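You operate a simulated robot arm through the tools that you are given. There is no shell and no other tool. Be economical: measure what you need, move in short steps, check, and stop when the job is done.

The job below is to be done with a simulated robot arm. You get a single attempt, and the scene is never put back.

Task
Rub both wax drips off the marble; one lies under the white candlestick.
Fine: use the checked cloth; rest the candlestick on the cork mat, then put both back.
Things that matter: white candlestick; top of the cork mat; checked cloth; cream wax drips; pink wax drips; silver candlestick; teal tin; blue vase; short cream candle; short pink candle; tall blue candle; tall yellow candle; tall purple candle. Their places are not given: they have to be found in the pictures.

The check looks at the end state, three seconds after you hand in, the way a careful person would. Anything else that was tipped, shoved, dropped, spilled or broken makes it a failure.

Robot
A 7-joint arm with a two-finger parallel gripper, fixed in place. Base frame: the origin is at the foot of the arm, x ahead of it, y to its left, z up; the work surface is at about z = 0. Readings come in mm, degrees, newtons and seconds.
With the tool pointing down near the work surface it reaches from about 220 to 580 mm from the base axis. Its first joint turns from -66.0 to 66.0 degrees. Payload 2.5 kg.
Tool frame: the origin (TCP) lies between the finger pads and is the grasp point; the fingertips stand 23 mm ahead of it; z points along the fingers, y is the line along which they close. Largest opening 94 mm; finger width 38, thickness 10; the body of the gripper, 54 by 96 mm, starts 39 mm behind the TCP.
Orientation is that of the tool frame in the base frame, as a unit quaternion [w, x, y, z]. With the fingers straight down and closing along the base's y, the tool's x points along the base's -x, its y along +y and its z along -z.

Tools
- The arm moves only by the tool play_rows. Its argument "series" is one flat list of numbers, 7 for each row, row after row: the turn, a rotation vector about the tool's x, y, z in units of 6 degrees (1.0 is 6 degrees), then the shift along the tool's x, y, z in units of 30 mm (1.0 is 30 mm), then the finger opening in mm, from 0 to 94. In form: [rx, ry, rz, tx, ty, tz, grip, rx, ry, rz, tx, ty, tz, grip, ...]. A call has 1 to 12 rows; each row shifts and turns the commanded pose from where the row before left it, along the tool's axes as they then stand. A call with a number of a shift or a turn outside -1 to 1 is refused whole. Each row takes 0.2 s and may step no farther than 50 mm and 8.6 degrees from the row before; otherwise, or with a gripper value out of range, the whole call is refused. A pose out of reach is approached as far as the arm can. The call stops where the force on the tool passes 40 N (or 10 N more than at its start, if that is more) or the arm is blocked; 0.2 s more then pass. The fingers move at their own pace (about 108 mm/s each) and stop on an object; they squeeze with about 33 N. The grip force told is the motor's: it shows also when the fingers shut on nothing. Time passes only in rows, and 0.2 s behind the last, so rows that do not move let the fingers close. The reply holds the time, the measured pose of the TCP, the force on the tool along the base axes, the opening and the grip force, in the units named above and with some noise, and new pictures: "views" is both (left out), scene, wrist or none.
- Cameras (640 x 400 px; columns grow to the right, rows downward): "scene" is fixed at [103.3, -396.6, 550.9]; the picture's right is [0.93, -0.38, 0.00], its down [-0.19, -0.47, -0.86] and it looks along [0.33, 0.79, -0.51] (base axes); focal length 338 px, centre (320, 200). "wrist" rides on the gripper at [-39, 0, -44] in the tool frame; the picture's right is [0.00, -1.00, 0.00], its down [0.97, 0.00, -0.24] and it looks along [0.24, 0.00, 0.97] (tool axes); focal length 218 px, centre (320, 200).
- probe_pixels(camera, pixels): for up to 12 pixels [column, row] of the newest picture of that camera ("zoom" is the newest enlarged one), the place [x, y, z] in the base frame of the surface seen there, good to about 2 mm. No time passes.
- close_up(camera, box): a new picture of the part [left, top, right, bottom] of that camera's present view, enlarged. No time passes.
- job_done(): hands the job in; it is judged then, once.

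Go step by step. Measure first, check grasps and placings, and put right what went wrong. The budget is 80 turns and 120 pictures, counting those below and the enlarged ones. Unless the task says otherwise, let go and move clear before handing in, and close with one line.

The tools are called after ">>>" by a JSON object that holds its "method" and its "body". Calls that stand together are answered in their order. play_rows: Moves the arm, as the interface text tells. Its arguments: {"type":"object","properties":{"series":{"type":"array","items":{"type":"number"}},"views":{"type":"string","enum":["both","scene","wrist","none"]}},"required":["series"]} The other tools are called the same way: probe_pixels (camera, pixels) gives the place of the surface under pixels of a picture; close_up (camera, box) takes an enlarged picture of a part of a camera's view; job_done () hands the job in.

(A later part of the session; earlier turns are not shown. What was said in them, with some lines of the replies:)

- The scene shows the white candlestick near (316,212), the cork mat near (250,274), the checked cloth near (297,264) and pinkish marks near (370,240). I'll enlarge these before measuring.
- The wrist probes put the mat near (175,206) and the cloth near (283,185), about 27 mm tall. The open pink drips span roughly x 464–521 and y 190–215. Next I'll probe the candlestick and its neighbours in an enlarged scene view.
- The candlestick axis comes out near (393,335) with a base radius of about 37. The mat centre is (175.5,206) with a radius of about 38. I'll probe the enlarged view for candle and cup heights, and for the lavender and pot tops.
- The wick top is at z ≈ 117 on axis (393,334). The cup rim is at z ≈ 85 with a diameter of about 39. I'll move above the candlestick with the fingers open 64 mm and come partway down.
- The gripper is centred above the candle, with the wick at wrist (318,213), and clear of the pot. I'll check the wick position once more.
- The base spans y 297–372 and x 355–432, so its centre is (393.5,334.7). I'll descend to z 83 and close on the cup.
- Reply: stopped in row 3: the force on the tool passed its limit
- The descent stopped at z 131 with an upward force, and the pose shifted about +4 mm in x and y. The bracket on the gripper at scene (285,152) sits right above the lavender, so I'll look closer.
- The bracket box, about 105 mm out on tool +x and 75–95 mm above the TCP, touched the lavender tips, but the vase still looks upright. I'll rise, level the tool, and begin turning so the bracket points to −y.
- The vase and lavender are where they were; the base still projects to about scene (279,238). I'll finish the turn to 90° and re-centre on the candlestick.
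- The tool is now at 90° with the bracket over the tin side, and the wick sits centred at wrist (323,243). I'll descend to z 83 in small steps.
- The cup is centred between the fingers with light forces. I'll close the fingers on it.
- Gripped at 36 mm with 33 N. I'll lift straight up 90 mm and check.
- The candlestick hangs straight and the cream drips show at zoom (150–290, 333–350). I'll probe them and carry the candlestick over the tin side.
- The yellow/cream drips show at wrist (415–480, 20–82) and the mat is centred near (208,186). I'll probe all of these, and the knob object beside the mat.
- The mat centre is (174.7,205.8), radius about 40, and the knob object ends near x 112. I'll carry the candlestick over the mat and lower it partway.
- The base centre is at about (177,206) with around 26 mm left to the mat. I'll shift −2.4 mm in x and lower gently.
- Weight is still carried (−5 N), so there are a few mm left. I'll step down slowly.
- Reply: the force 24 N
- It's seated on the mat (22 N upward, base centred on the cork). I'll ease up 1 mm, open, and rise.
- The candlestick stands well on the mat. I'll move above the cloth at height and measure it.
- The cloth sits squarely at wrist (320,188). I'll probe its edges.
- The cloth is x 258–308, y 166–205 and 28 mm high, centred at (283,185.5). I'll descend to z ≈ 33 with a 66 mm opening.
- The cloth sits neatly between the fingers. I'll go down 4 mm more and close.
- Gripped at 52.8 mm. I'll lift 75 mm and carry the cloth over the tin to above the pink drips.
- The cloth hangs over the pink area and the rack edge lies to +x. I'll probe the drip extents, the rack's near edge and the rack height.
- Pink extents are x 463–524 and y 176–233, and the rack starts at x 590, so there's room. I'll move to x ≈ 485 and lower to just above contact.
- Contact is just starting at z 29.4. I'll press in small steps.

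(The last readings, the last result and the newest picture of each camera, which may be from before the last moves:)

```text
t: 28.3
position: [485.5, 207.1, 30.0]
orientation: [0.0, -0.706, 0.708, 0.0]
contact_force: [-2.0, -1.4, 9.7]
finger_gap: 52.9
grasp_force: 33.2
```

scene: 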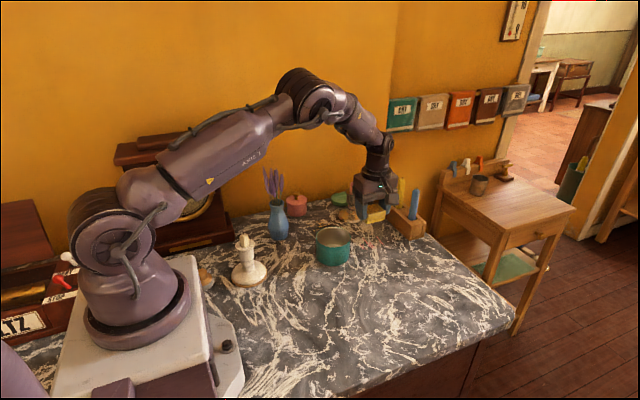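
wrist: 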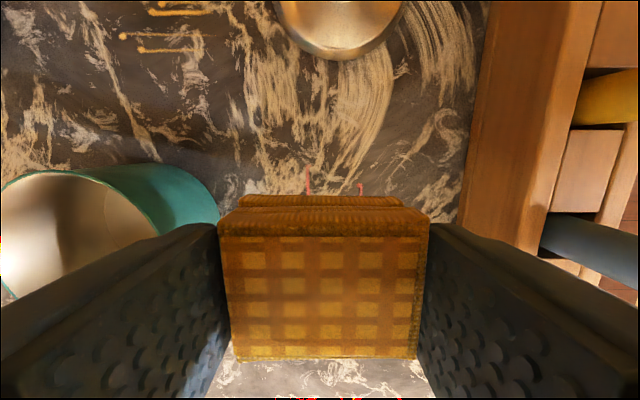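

About 10 N of pressure. I'll rub along y with two strokes at this x.

>>> {"method": "play_rows", "body": {"series": [0, 0, 0, -0.35, 0, 0, 30, 0, 0, 0, -0.35, 0, 0, 30, 0, 0, 0, 0.5, 0, 0, 30, 0, 0, 0, 0.5, 0, 0, 30, 0, 0, 0, 0.5, 0, 0, 30, 0, 0, 0, -0.5, 0, 0, 30, 0, 0, 0, -0.5, 0, 0, 30, 0, 0, 0, -0.5, 0, 0, 30, 0, 0, 0, 0.4, 0, 0, 30, 0, 0, 0, 0.4, 0, 0, 30, 0, 0, 0, 0, 0, 0, 30]}}

>>> {"method": "close_up", "body": {"camera": "scene", "box": [290, 160, 450, 260]}}

```text
t: 30.7
position: [484.3, 204.5, 28.6]
orientation: [0.002, -0.707, 0.707, 0.001]
contact_force: [-3.3, 12.2, 23.3]
finger_gap: 52.9
grasp_force: 32.8
```

scene: 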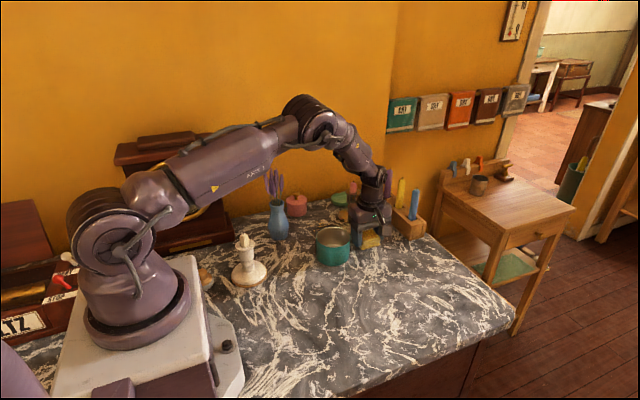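
wrist: 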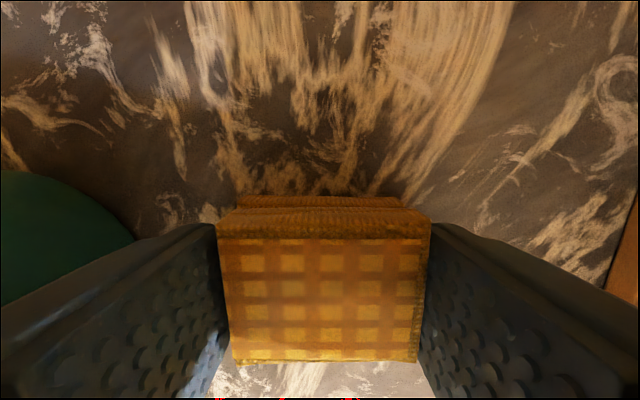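

```text
4.00 times, centred on (370, 210) of scene
```

zoom: 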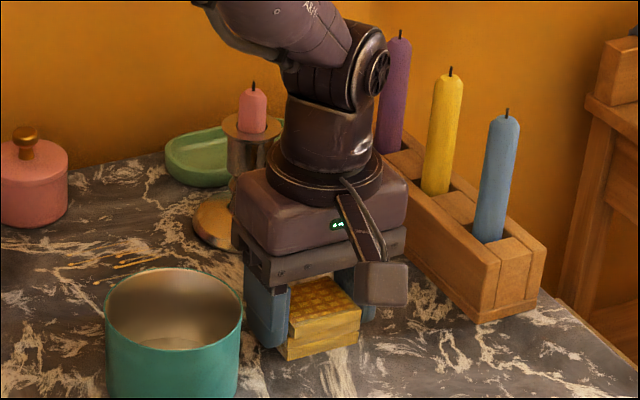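

The stroke went cleanly and stayed in grip. I'll shift to x ≈ 507 and repeat.

>>> {"method": "play_rows", "body": {"series": [0, 0, 0, 0, -0.37, -0.02, 30, 0, 0, 0, 0, -0.37, 0, 30, 0, 0, 0, -0.35, 0, 0, 30, 0, 0, 0, -0.35, 0, 0, 30, 0, 0, 0, 0.5, 0, 0, 30, 0, 0, 0, 0.5, 0, 0, 30, 0, 0, 0, 0.5, 0, 0, 30, 0, 0, 0, -0.5, 0, 0, 30, 0, 0, 0, -0.5, 0, 0, 30, 0, 0, 0, -0.5, 0, 0, 30, 0, 0, 0, 0.5, 0, 0, 30, 0, 0, 0, 0, 0, 0, 30], "views": "none"}}

>>> {"method": "play_rows", "body": {"series": [0, 0, 0, 0, 0, -0.6, 30, 0, 0, 0, 0, 0, -1, 30, 0, 0, 0, -0.5, 0.2, -1, 30, 0, 0, 0, -1, 1, 0, 30, 0, 0, 0, -1, 1, 0, 30, 0, 0, 0, -0.8, 0.9, 0, 30, 0, 0, 0, 0, 0, 0, 30]}}

>>> {"method": "close_up", "body": {"camera": "scene", "box": [290, 160, 450, 260]}}

```text
t: 33.3
position: [506.3, 211.1, 28.5]
orientation: [-0.001, -0.707, 0.707, 0.002]
contact_force: [-1.5, 8.8, 16.7]
finger_gap: 53.2
grasp_force: 33.3
```

```text
t: 34.9
position: [414.0, 308.4, 108.1]
orientation: [-0.002, -0.706, 0.708, 0.0]
contact_force: [0.4, 0.4, -0.5]
finger_gap: 53.2
grasp_force: 32.8
```

scene: 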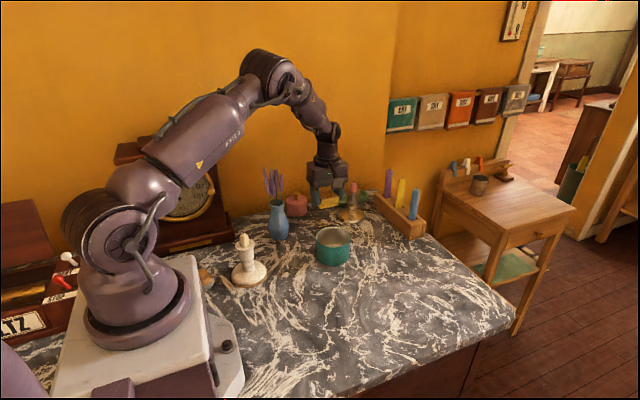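
wrist: 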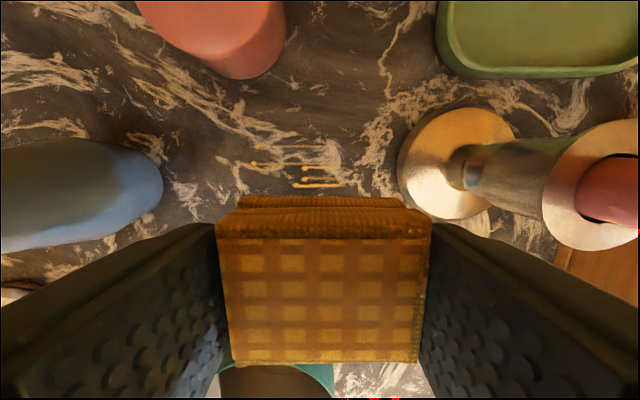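

```text
4.00 times, centred on (370, 210) of scene
```

zoom: 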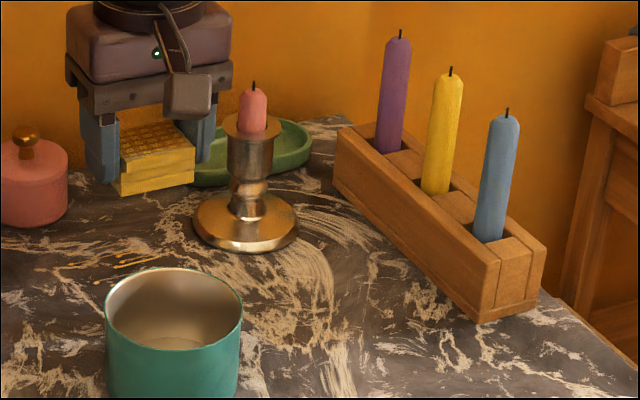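

No pink drips remain; the area around zoom (330,330) is clean. I'll now lower onto the cream drips at x ≈ 410, y ≈ 322.

>>> {"method": "play_rows", "body": {"series": [0, 0, 0, -0.45, 0.13, 0.5, 30, 0, 0, 0, 0, 0, 0.8, 30, 0, 0, 0, 0, 0, 0.8, 30, 0, 0, 0, 0, 0, 0.4, 30, 0, 0, 0, 0, 0, 0.08, 30, 0, 0, 0, 0, 0, 0, 30]}}

```text
t: 36.3
position: [408.8, 321.3, 28.5]
orientation: [-0.001, -0.707, 0.708, -0.001]
contact_force: [0.0, -0.2, 0.3]
finger_gap: 53.0
grasp_force: 33.3
```

scene: 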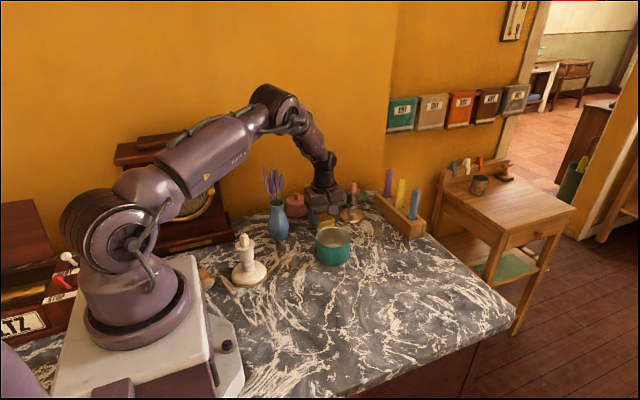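
wrist: 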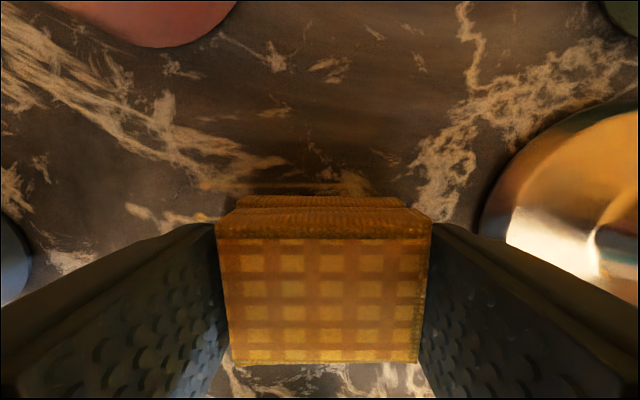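

Almost touching, and the finger clears the silver base by a good margin. I'll press in slightly.

>>> {"method": "play_rows", "body": {"series": [0, 0, 0, 0, 0, 0.03, 30, 0, 0, 0, 0, 0, 0.02, 30, 0, 0, 0, 0, 0, 0, 30], "views": "none"}}

```text
t: 37.1
position: [409.8, 322.3, 28.5]
orientation: [-0.001, -0.706, 0.708, 0.0]
contact_force: [-1.7, -1.1, 6.3]
finger_gap: 53.1
grasp_force: 33.3
```

>>> {"method": "play_rows", "body": {"series": [0, 0, 0, -0.35, 0, 0.015, 30, 0, 0, 0, -0.4, 0, 0, 30, 0, 0, 0, 0.5, 0, 0, 30, 0, 0, 0, 0.5, 0, 0, 30, 0, 0, 0, 0.45, 0, 0, 30, 0, 0, 0, -0.5, 0, 0, 30, 0, 0, 0, -0.5, 0, 0, 30, 0, 0, 0, -0.45, 0, 0, 30, 0, 0, 0, 0.5, 0, 0, 30, 0, 0, 0, 0, 0, 0, 30], "views": "none"}}

>>> {"method": "play_rows", "body": {"series": [0, 0, 0, 0, 0.45, 0, 30, 0, 0, 0, 0, 0.45, 0, 30, 0, 0, 0, -0.5, 0, 0, 30, 0, 0, 0, 0.5, 0, 0, 30, 0, 0, 0, 0.5, 0, 0, 30, 0, 0, 0, 0.45, 0, 0, 30, 0, 0, 0, -0.5, 0, 0, 30, 0, 0, 0, -0.5, 0, 0, 30, 0, 0, 0, -0.45, 0, 0, 30, 0, 0, 0, 0.5, 0, 0, 30, 0, 0, 0, 0, 0, 0, 30], "views": "none"}}

```text
t: 39.3
position: [410.8, 331.0, 29.0]
orientation: [0.001, 0.707, -0.707, -0.002]
contact_force: [-3.3, 6.6, 15.2]
finger_gap: 53.1
grasp_force: 33.7
```

```text
t: 41.7
position: [381.8, 331.7, 28.8]
orientation: [0.0, 0.707, -0.707, -0.002]
contact_force: [-3.3, 7.8, 14.4]
finger_gap: 53.0
grasp_force: 33.7
```

Both passes kept about 15 N of pressure. I'll lift, pull back in −y over the tin, and look.

>>> {"method": "play_rows", "body": {"series": [0, 0, 0, 0, 0, -0.6, 30, 0, 0, 0, 0, 0, -1, 30, 0, 0, 0, 0, 0, -1, 30, 0, 0, 0, 1, 0, 0, 30, 0, 0, 0, 1, 0, 0, 30, 0, 0, 0, 1, 0, 0, 30, 0, 0, 0, 1, 0.3, 0, 30, 0, 0, 0, 0.9, 0.5, 0, 30, 0, 0, 0, 0, 1, 0, 30, 0, 0, 0, 0, 1, 0, 30, 0, 0, 0, 0, 0.47, 0, 30, 0, 0, 0, 0, 0, 0, 30]}}

>>> {"method": "close_up", "body": {"camera": "scene", "box": [260, 160, 420, 260]}}

>>> {"method": "close_up", "body": {"camera": "wrist", "box": [380, 0, 640, 200]}}

```text
t: 44.3
position: [284.0, 182.1, 106.1]
orientation: [-0.002, -0.707, 0.708, 0.0]
contact_force: [-0.1, -0.2, -0.5]
finger_gap: 53.2
grasp_force: 33.3
```

scene: 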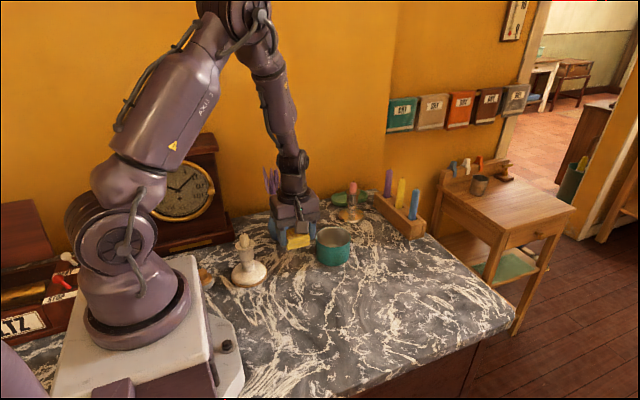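
wrist: 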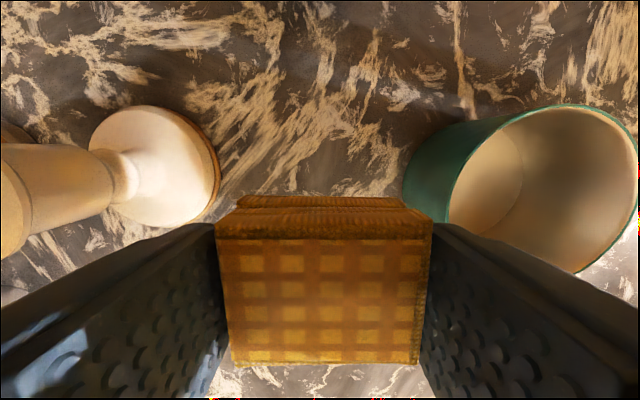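

```text
4.00 times, centred on (340, 210) of scene
```

zoom: 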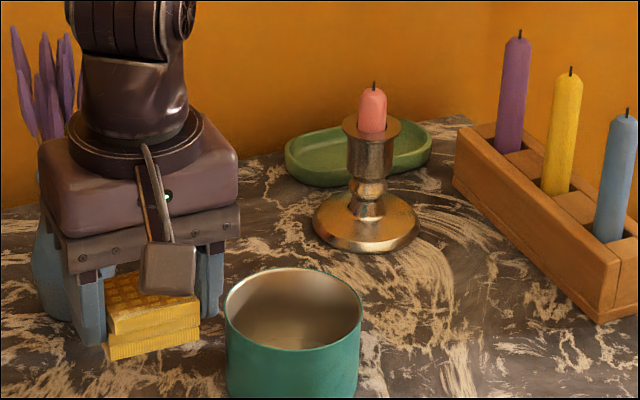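

```text
2.00 times, centred on (510, 100) of wrist
```

zoom: 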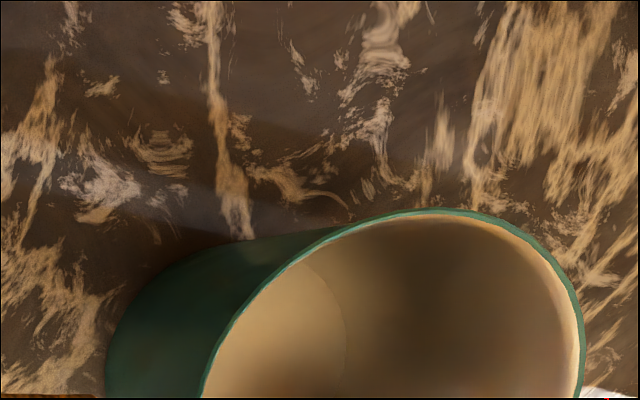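

The pink area is clean, but the cream area is partly out of view. I'll rise for a clear look before giving up the cloth.

>>> {"method": "play_rows", "body": {"series": [0, 0, 0, -0.7, 0, -1, 30, 0, 0, 0, 0, 0, -1, 30, 0, 0, 0, 0, 0, -0.5, 30, 0, 0, 0, 0, 0, 0, 30], "views": "wrist"}}

>>> {"method": "close_up", "body": {"camera": "wrist", "box": [360, 0, 640, 175]}}

```text
t: 45.3
position: [285.0, 202.9, 180.2]
orientation: [-0.001, -0.707, 0.708, 0.0]
contact_force: [0.7, -0.1, -0.5]
finger_gap: 52.9
grasp_force: 33.1
```

wrist: 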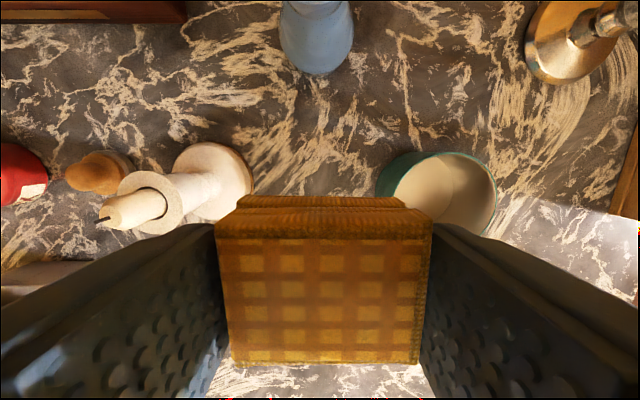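

```text
2.29 times, centred on (500, 88) of wrist
```

zoom: 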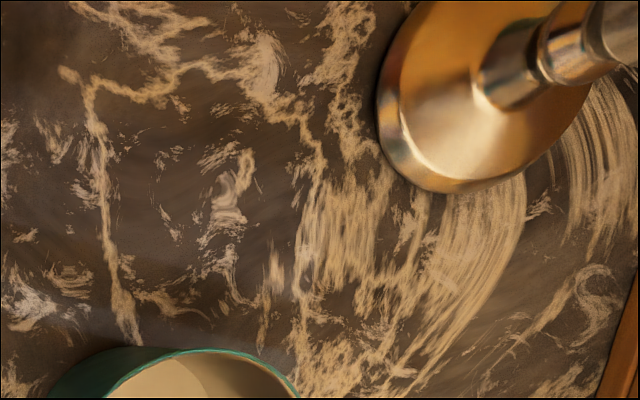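

Both patches of marble are clean. I'll take the cloth back to its original spot and lower it to just above contact.

>>> {"method": "play_rows", "body": {"series": [0, 0, 0, 0.65, 0.02, 0.5, 30, 0, 0, 0, 0, 0, 1, 30, 0, 0, 0, 0, 0, 1, 30, 0, 0, 0, 0, 0, 1, 30, 0, 0, 0, 0, 0, 0.9, 30, 0, 0, 0, 0, 0, 0.45, 30, 0, 0, 0, 0, 0, 0.08, 30, 0, 0, 0, 0, 0, 0, 30]}}

```text
t: 47.1
position: [284.3, 184.6, 31.7]
orientation: [-0.001, -0.706, 0.708, -0.001]
contact_force: [0.1, 0.1, -0.6]
finger_gap: 52.9
grasp_force: 32.7
```

scene: 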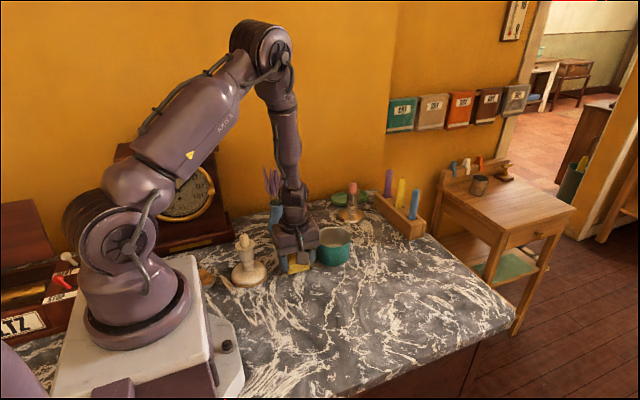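
wrist: 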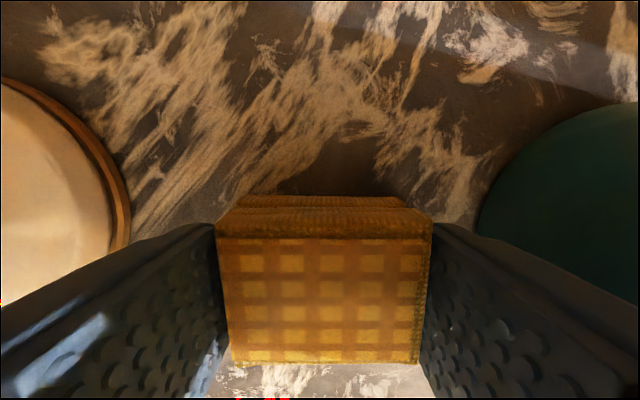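

The view matches the one at grasp, with about 1–2 mm left. I'll settle it, release, and rise.

>>> {"method": "play_rows", "body": {"series": [0, 0, 0, 0, 0, 0.05, 30, 0, 0, 0, 0, 0, 0.02, 30, 0, 0, 0, 0, 0, 0, 54, 0, 0, 0, 0, 0, 0, 60, 0, 0, 0, 0, 0, 0, 66, 0, 0, 0, 0, 0, -0.6, 66, 0, 0, 0, 0, 0, -1, 66, 0, 0, 0, 0, 0, -1, 66, 0, 0, 0, 0, 0, -1, 66, 0, 0, 0, 0, 0, -1, 66, 0, 0, 0, 0, 0, -0.4, 66, 0, 0, 0, 0, 0, 0, 66], "views": "wrist"}}

>>> {"method": "close_up", "body": {"camera": "wrist", "box": [240, 130, 400, 230]}}

```text
t: 49.7
position: [285.0, 185.3, 181.1]
orientation: [-0.001, -0.706, 0.708, 0.0]
contact_force: [-0.9, -0.3, 0.2]
finger_gap: 66.0
grasp_force: 0.0
```

wrist: 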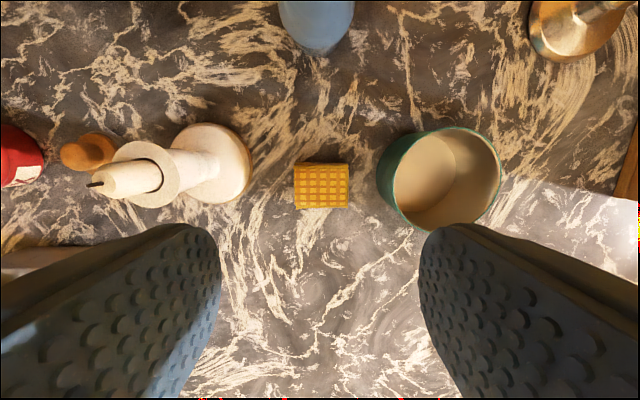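

```text
4.00 times, centred on (320, 180) of wrist
```

zoom: 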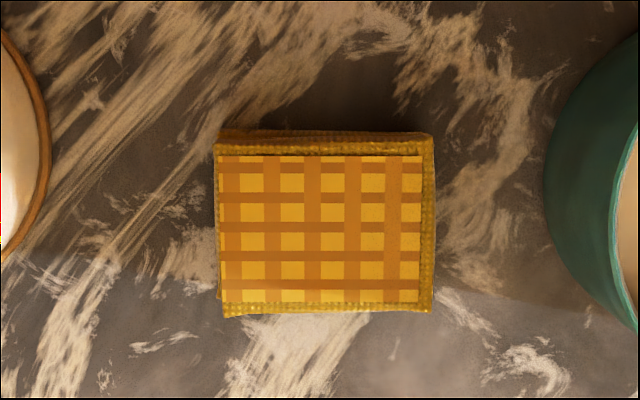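

The cloth is back within about 2 mm. I'll move above the candlestick, using open 64.

>>> {"method": "play_rows", "body": {"series": [0, 0, 0, 0, 0.64, 0, 64, 0, 0, 0, -0.3, 1, 0, 64, 0, 0, 0, -0.37, 1, 0, 64, 0, 0, 0, 0, 1, 0, 64, 0, 0, 0, 0, 0, 0, 64], "views": "wrist"}}

>>> {"method": "probe_pixels", "body": {"camera": "wrist", "pixels": [[318, 225], [318, 147], [283, 185], [355, 185]]}}

```text
t: 50.9
position: [175.6, 205.0, 180.6]
orientation: [-0.001, -0.707, 0.708, 0.001]
contact_force: [-1.0, 0.2, -0.6]
finger_gap: 64.0
grasp_force: 0.1
```

wrist: 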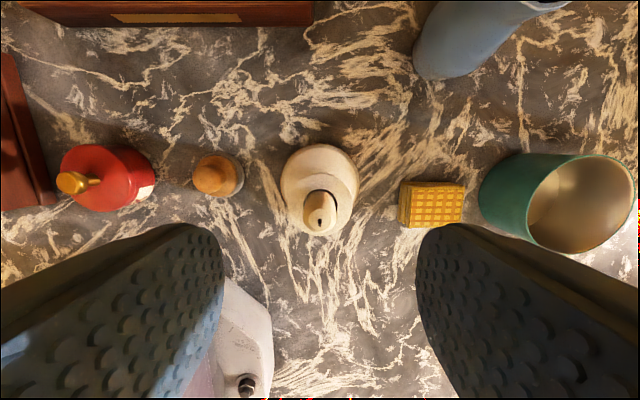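

```text
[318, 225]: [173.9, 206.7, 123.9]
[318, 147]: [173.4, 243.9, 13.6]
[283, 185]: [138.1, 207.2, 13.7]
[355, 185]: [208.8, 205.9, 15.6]
```

Candle axis is at (174.5,206.5), under the TCP. I'll descend to z ≈ 90 and close.

>>> {"method": "play_rows", "body": {"series": [0, 0, 0, -0.03, 0.02, 0.9, 64, 0, 0, 0, 0, 0, 0.9, 64, 0, 0, 0, 0, 0, 0.8, 64, 0, 0, 0, 0, 0, 0.4, 64, 0, 0, 0, 0, 0, 0, 64, 0, 0, 0, 0, 0, 0, 44, 0, 0, 0, 0, 0, 0, 34, 0, 0, 0, 0, 0, 0, 20, 0, 0, 0, 0, 0, 0, 20]}}

```text
t: 52.9
position: [175.6, 204.5, 91.2]
orientation: [-0.001, -0.706, 0.708, 0.0]
contact_force: [0.1, 0.2, 0.1]
finger_gap: 35.8
grasp_force: 33.3
```

scene: 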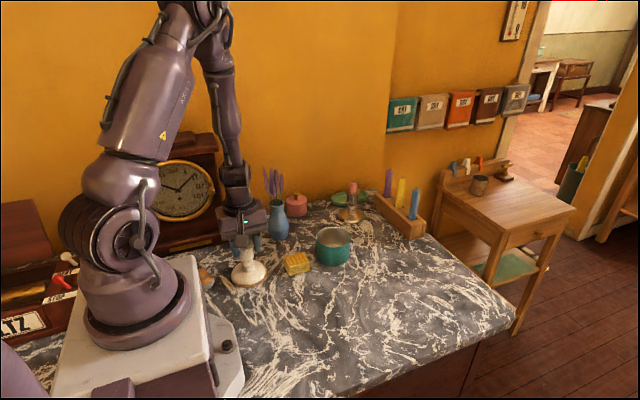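
wrist: 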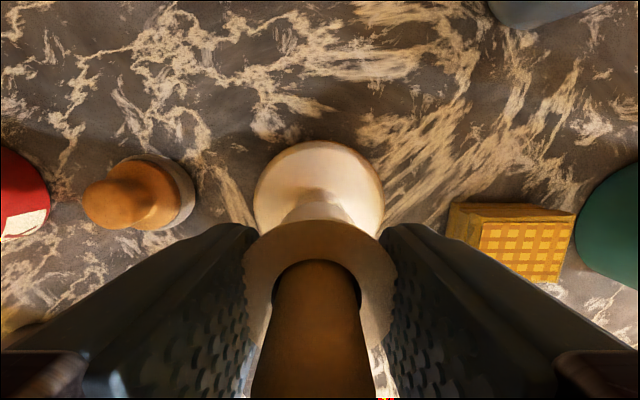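

Gripped at 35.8 mm. I'll lift 90 mm, then carry along +x at this y over the cloth and tin.

>>> {"method": "play_rows", "body": {"series": [0, 0, 0, 0, 0, -0.4, 20, 0, 0, 0, 0, 0, -0.8, 20, 0, 0, 0, 0, 0, -1, 20, 0, 0, 0, 0, 0, -0.8, 20, 0, 0, 0, 0, -0.5, 0, 20, 0, 0, 0, 0, -1, 0, 20, 0, 0, 0, 0, -1, 0, 20, 0, 0, 0, 0, -1, 0, 20, 0, 0, 0, 0, -1, 0, 20, 0, 0, 0, 0, -1, 0, 20, 0, 0, 0, 0, -1, 0, 20, 0, 0, 0, 0, -0.7, 0, 20]}}

```text
t: 55.5
position: [389.8, 204.6, 179.5]
orientation: [-0.001, -0.706, 0.708, -0.001]
contact_force: [0.5, -0.9, -3.9]
finger_gap: 35.7
grasp_force: 32.9
```

scene: 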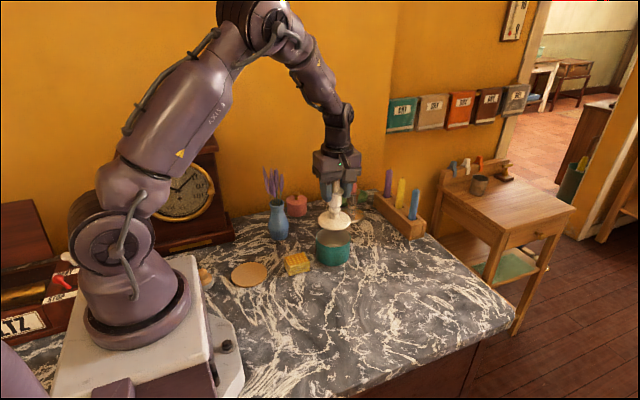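
wrist: 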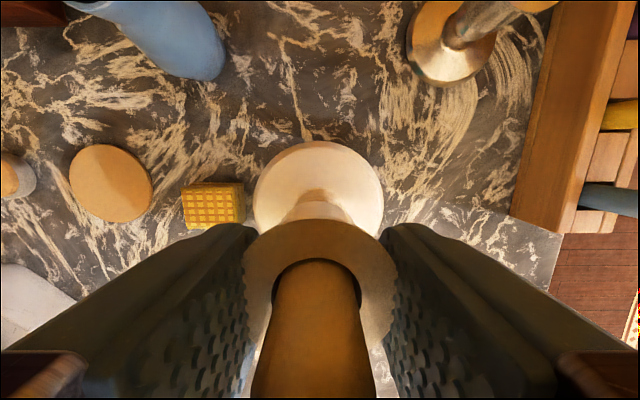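

The mat stayed put and the candlestick is steady. I'll move +y to its original spot and lower partway to measure.

>>> {"method": "play_rows", "body": {"series": [0, 0, 0, -0.6, -0.13, 0, 20, 0, 0, 0, -1, 0, 0, 20, 0, 0, 0, -1, 0, 0, 20, 0, 0, 0, -1, 0, 0, 20, 0, 0, 0, -0.68, 0, 0, 20, 0, 0, 0, 0, 0, 0.8, 20, 0, 0, 0, 0, 0, 0.8, 20, 0, 0, 0, 0, 0, 0.6, 20, 0, 0, 0, 0, 0, 0, 20]}}

>>> {"method": "probe_pixels", "body": {"camera": "wrist", "pixels": [[318, 145], [254, 195], [383, 195], [256, 185], [381, 185]]}}

>>> {"method": "close_up", "body": {"camera": "scene", "box": [260, 160, 380, 235]}}

```text
t: 57.5
position: [394.0, 332.9, 113.9]
orientation: [0.0, -0.707, 0.708, 0.0]
contact_force: [-0.5, -0.3, -5.1]
finger_gap: 36.2
grasp_force: 33.1
```

scene: 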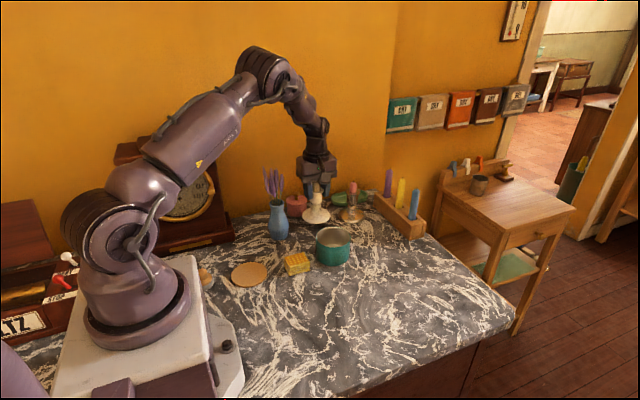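
wrist: 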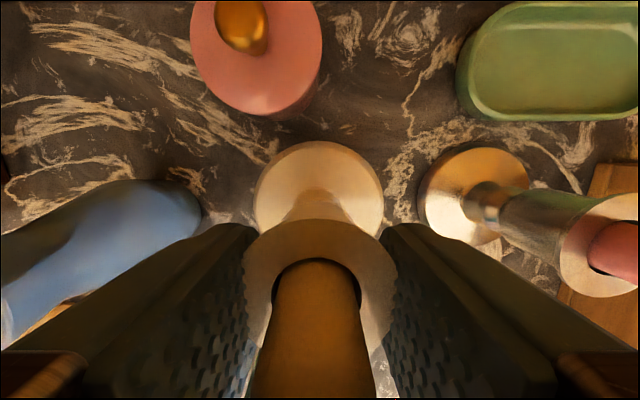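

```text
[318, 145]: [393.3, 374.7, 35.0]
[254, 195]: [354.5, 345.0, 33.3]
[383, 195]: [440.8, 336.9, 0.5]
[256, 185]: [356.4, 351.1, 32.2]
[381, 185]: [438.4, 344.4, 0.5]
```

```text
5.33 times, centred on (320, 198) of scene
```

zoom: 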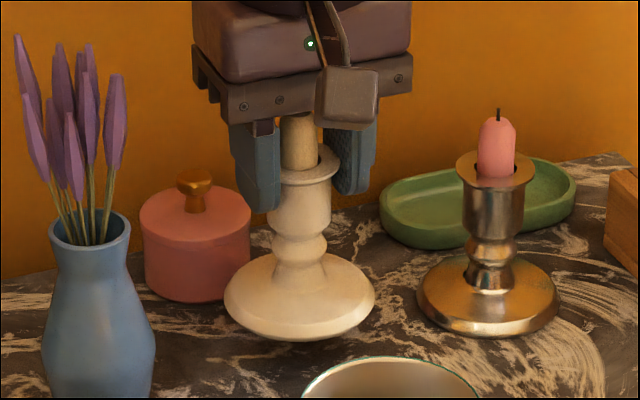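

The base centre is near (393.5,335.5), bottom at z ≈ 28. I'll nudge −1 mm in y and lower most of the way.

>>> {"method": "play_rows", "body": {"series": [0, 0, 0, 0.035, 0, 0.4, 20, 0, 0, 0, 0, 0, 0.3, 20, 0, 0, 0, 0, 0, 0.1, 20, 0, 0, 0, 0, 0, 0, 20], "views": "none"}}

>>> {"method": "play_rows", "body": {"series": [0, 0, 0, 0, 0, 0.04, 20, 0, 0, 0, 0, 0, 0.03, 20, 0, 0, 0, 0, 0, 0, 20], "views": "none"}}

```text
t: 58.5
position: [394.9, 331.5, 89.2]
orientation: [-0.001, -0.706, 0.708, 0.0]
contact_force: [0.0, -0.2, -4.8]
finger_gap: 35.9
grasp_force: 33.1
```

```text
t: 59.3
position: [394.6, 333.0, 87.8]
orientation: [-0.002, -0.706, 0.708, 0.0]
contact_force: [0.6, -1.0, -5.3]
finger_gap: 36.0
grasp_force: 33.3
```

>>> {"method": "play_rows", "body": {"series": [0, 0, 0, 0, 0, 0.03, 20, 0, 0, 0, 0, 0, 0.03, 20, 0, 0, 0, 0, 0, 0, 20], "views": "none"}}

```text
t: 60.1
position: [396.4, 333.2, 87.4]
orientation: [0.001, 0.707, -0.707, 0.0]
contact_force: [0.4, 0.8, -3.8]
finger_gap: 35.8
grasp_force: 33.2
```

>>> {"method": "play_rows", "body": {"series": [0, 0, 0, 0, 0, 0.03, 20, 0, 0, 0, 0, 0, 0, 20], "views": "wrist"}}

>>> {"method": "probe_pixels", "body": {"camera": "wrist", "pixels": [[318, 145], [318, 148], [254, 195], [380, 195]]}}

```text
t: 60.7
position: [395.4, 331.5, 86.1]
orientation: [-0.001, -0.706, 0.708, 0.0]
contact_force: [-2.3, -2.3, 2.4]
finger_gap: 36.0
grasp_force: 32.7
```

wrist: 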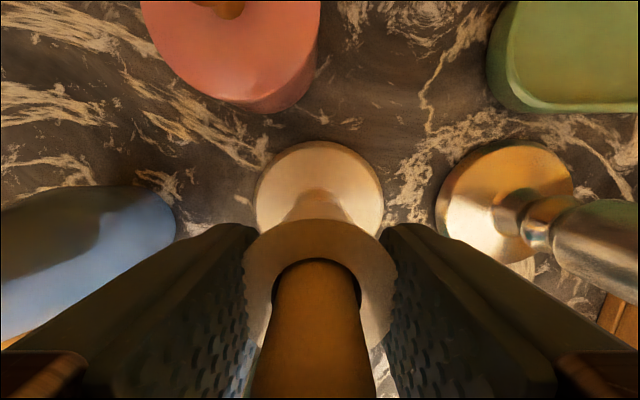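

```text
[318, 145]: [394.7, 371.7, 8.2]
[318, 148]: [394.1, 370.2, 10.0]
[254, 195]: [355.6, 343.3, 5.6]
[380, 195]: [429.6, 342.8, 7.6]
```

It has touched down, and the back edge at y 371.7 matches the original 371.9. I'll release and rise straight up.

>>> {"method": "play_rows", "body": {"series": [0, 0, 0, 0, 0, 0, 40, 0, 0, 0, 0, 0, 0, 52, 0, 0, 0, 0, 0, 0, 64, 0, 0, 0, 0, 0, 0, 64, 0, 0, 0, 0, 0, -0.5, 64, 0, 0, 0, 0, 0, -1, 64, 0, 0, 0, 0, 0, -1, 64, 0, 0, 0, 0, 0, -1, 64, 0, 0, 0, 0, 0, -0.6, 64, 0, 0, 0, 1, 0, -0.5, 64, 0, 0, 0, 1, 0, 0, 64, 0, 0, 0, 1, 0, 0, 64], "views": "none"}}

>>> {"method": "play_rows", "body": {"series": [0, 0, 0, 1, 0, -0.5, 64, 0, 0, 0, 1, 0, -0.5, 64, 0, 0, 0, 0, 0, 0, 64]}}

>>> {"method": "close_up", "body": {"camera": "scene", "box": [220, 160, 440, 297]}}

>>> {"method": "close_up", "body": {"camera": "scene", "box": [260, 165, 380, 240]}}

```text
t: 63.3
position: [394.5, 240.2, 224.5]
orientation: [-0.001, -0.706, 0.708, -0.001]
contact_force: [0.4, -0.9, 0.3]
finger_gap: 63.9
grasp_force: 0.1
```

```text
t: 64.1
position: [395.2, 182.3, 252.9]
orientation: [-0.002, -0.707, 0.708, 0.001]
contact_force: [0.3, 0.0, -0.3]
finger_gap: 63.9
grasp_force: 0.1
```

scene: 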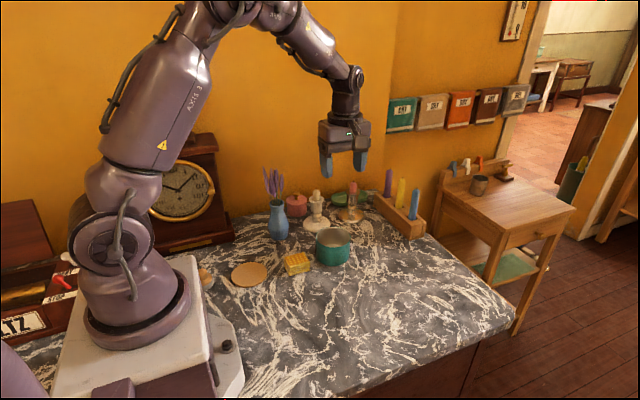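
wrist: 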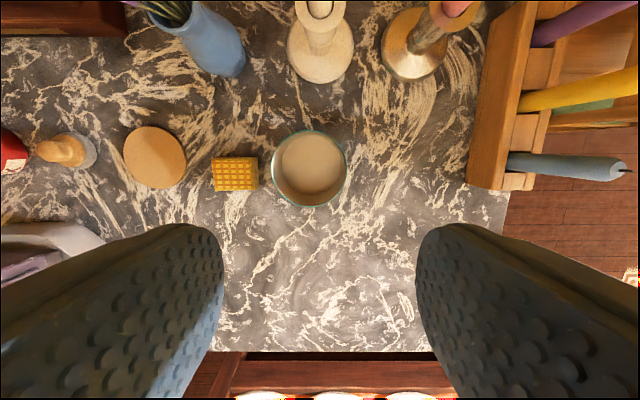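

```text
2.91 times, centred on (330, 228) of scene
```

zoom: 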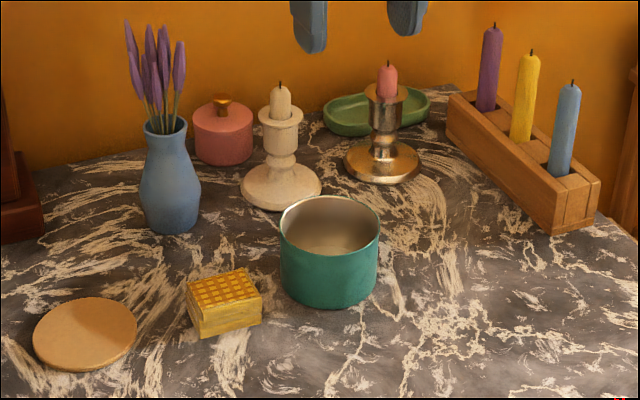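

```text
5.33 times, centred on (320, 202) of scene
```

zoom: 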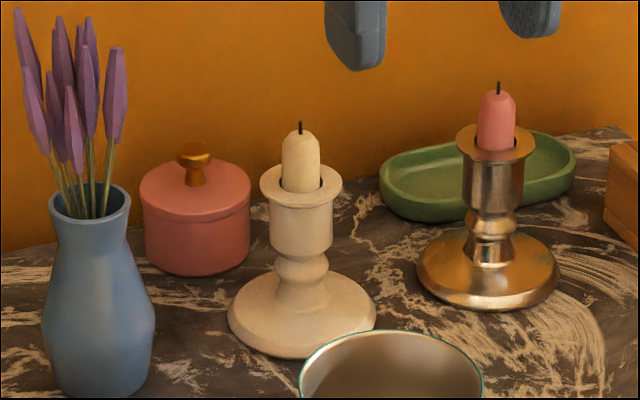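

The closing pictures match the opening ones, with the candlestick and cloth within about 2 mm of where they started. No wax is visible, the vase, mat and tin are unmoved, and the gripper is empty and clear, so I'm handing in.

>>> {"method": "job_done", "body": {}}

```text
The job is handed in.
```

I rubbed both wax drips off the marble with the checked cloth and put the white candlestick and the cloth back within about 2 mm of where they started; on the way the gripper's bracket brushed the lavender once, and the vase did not move.
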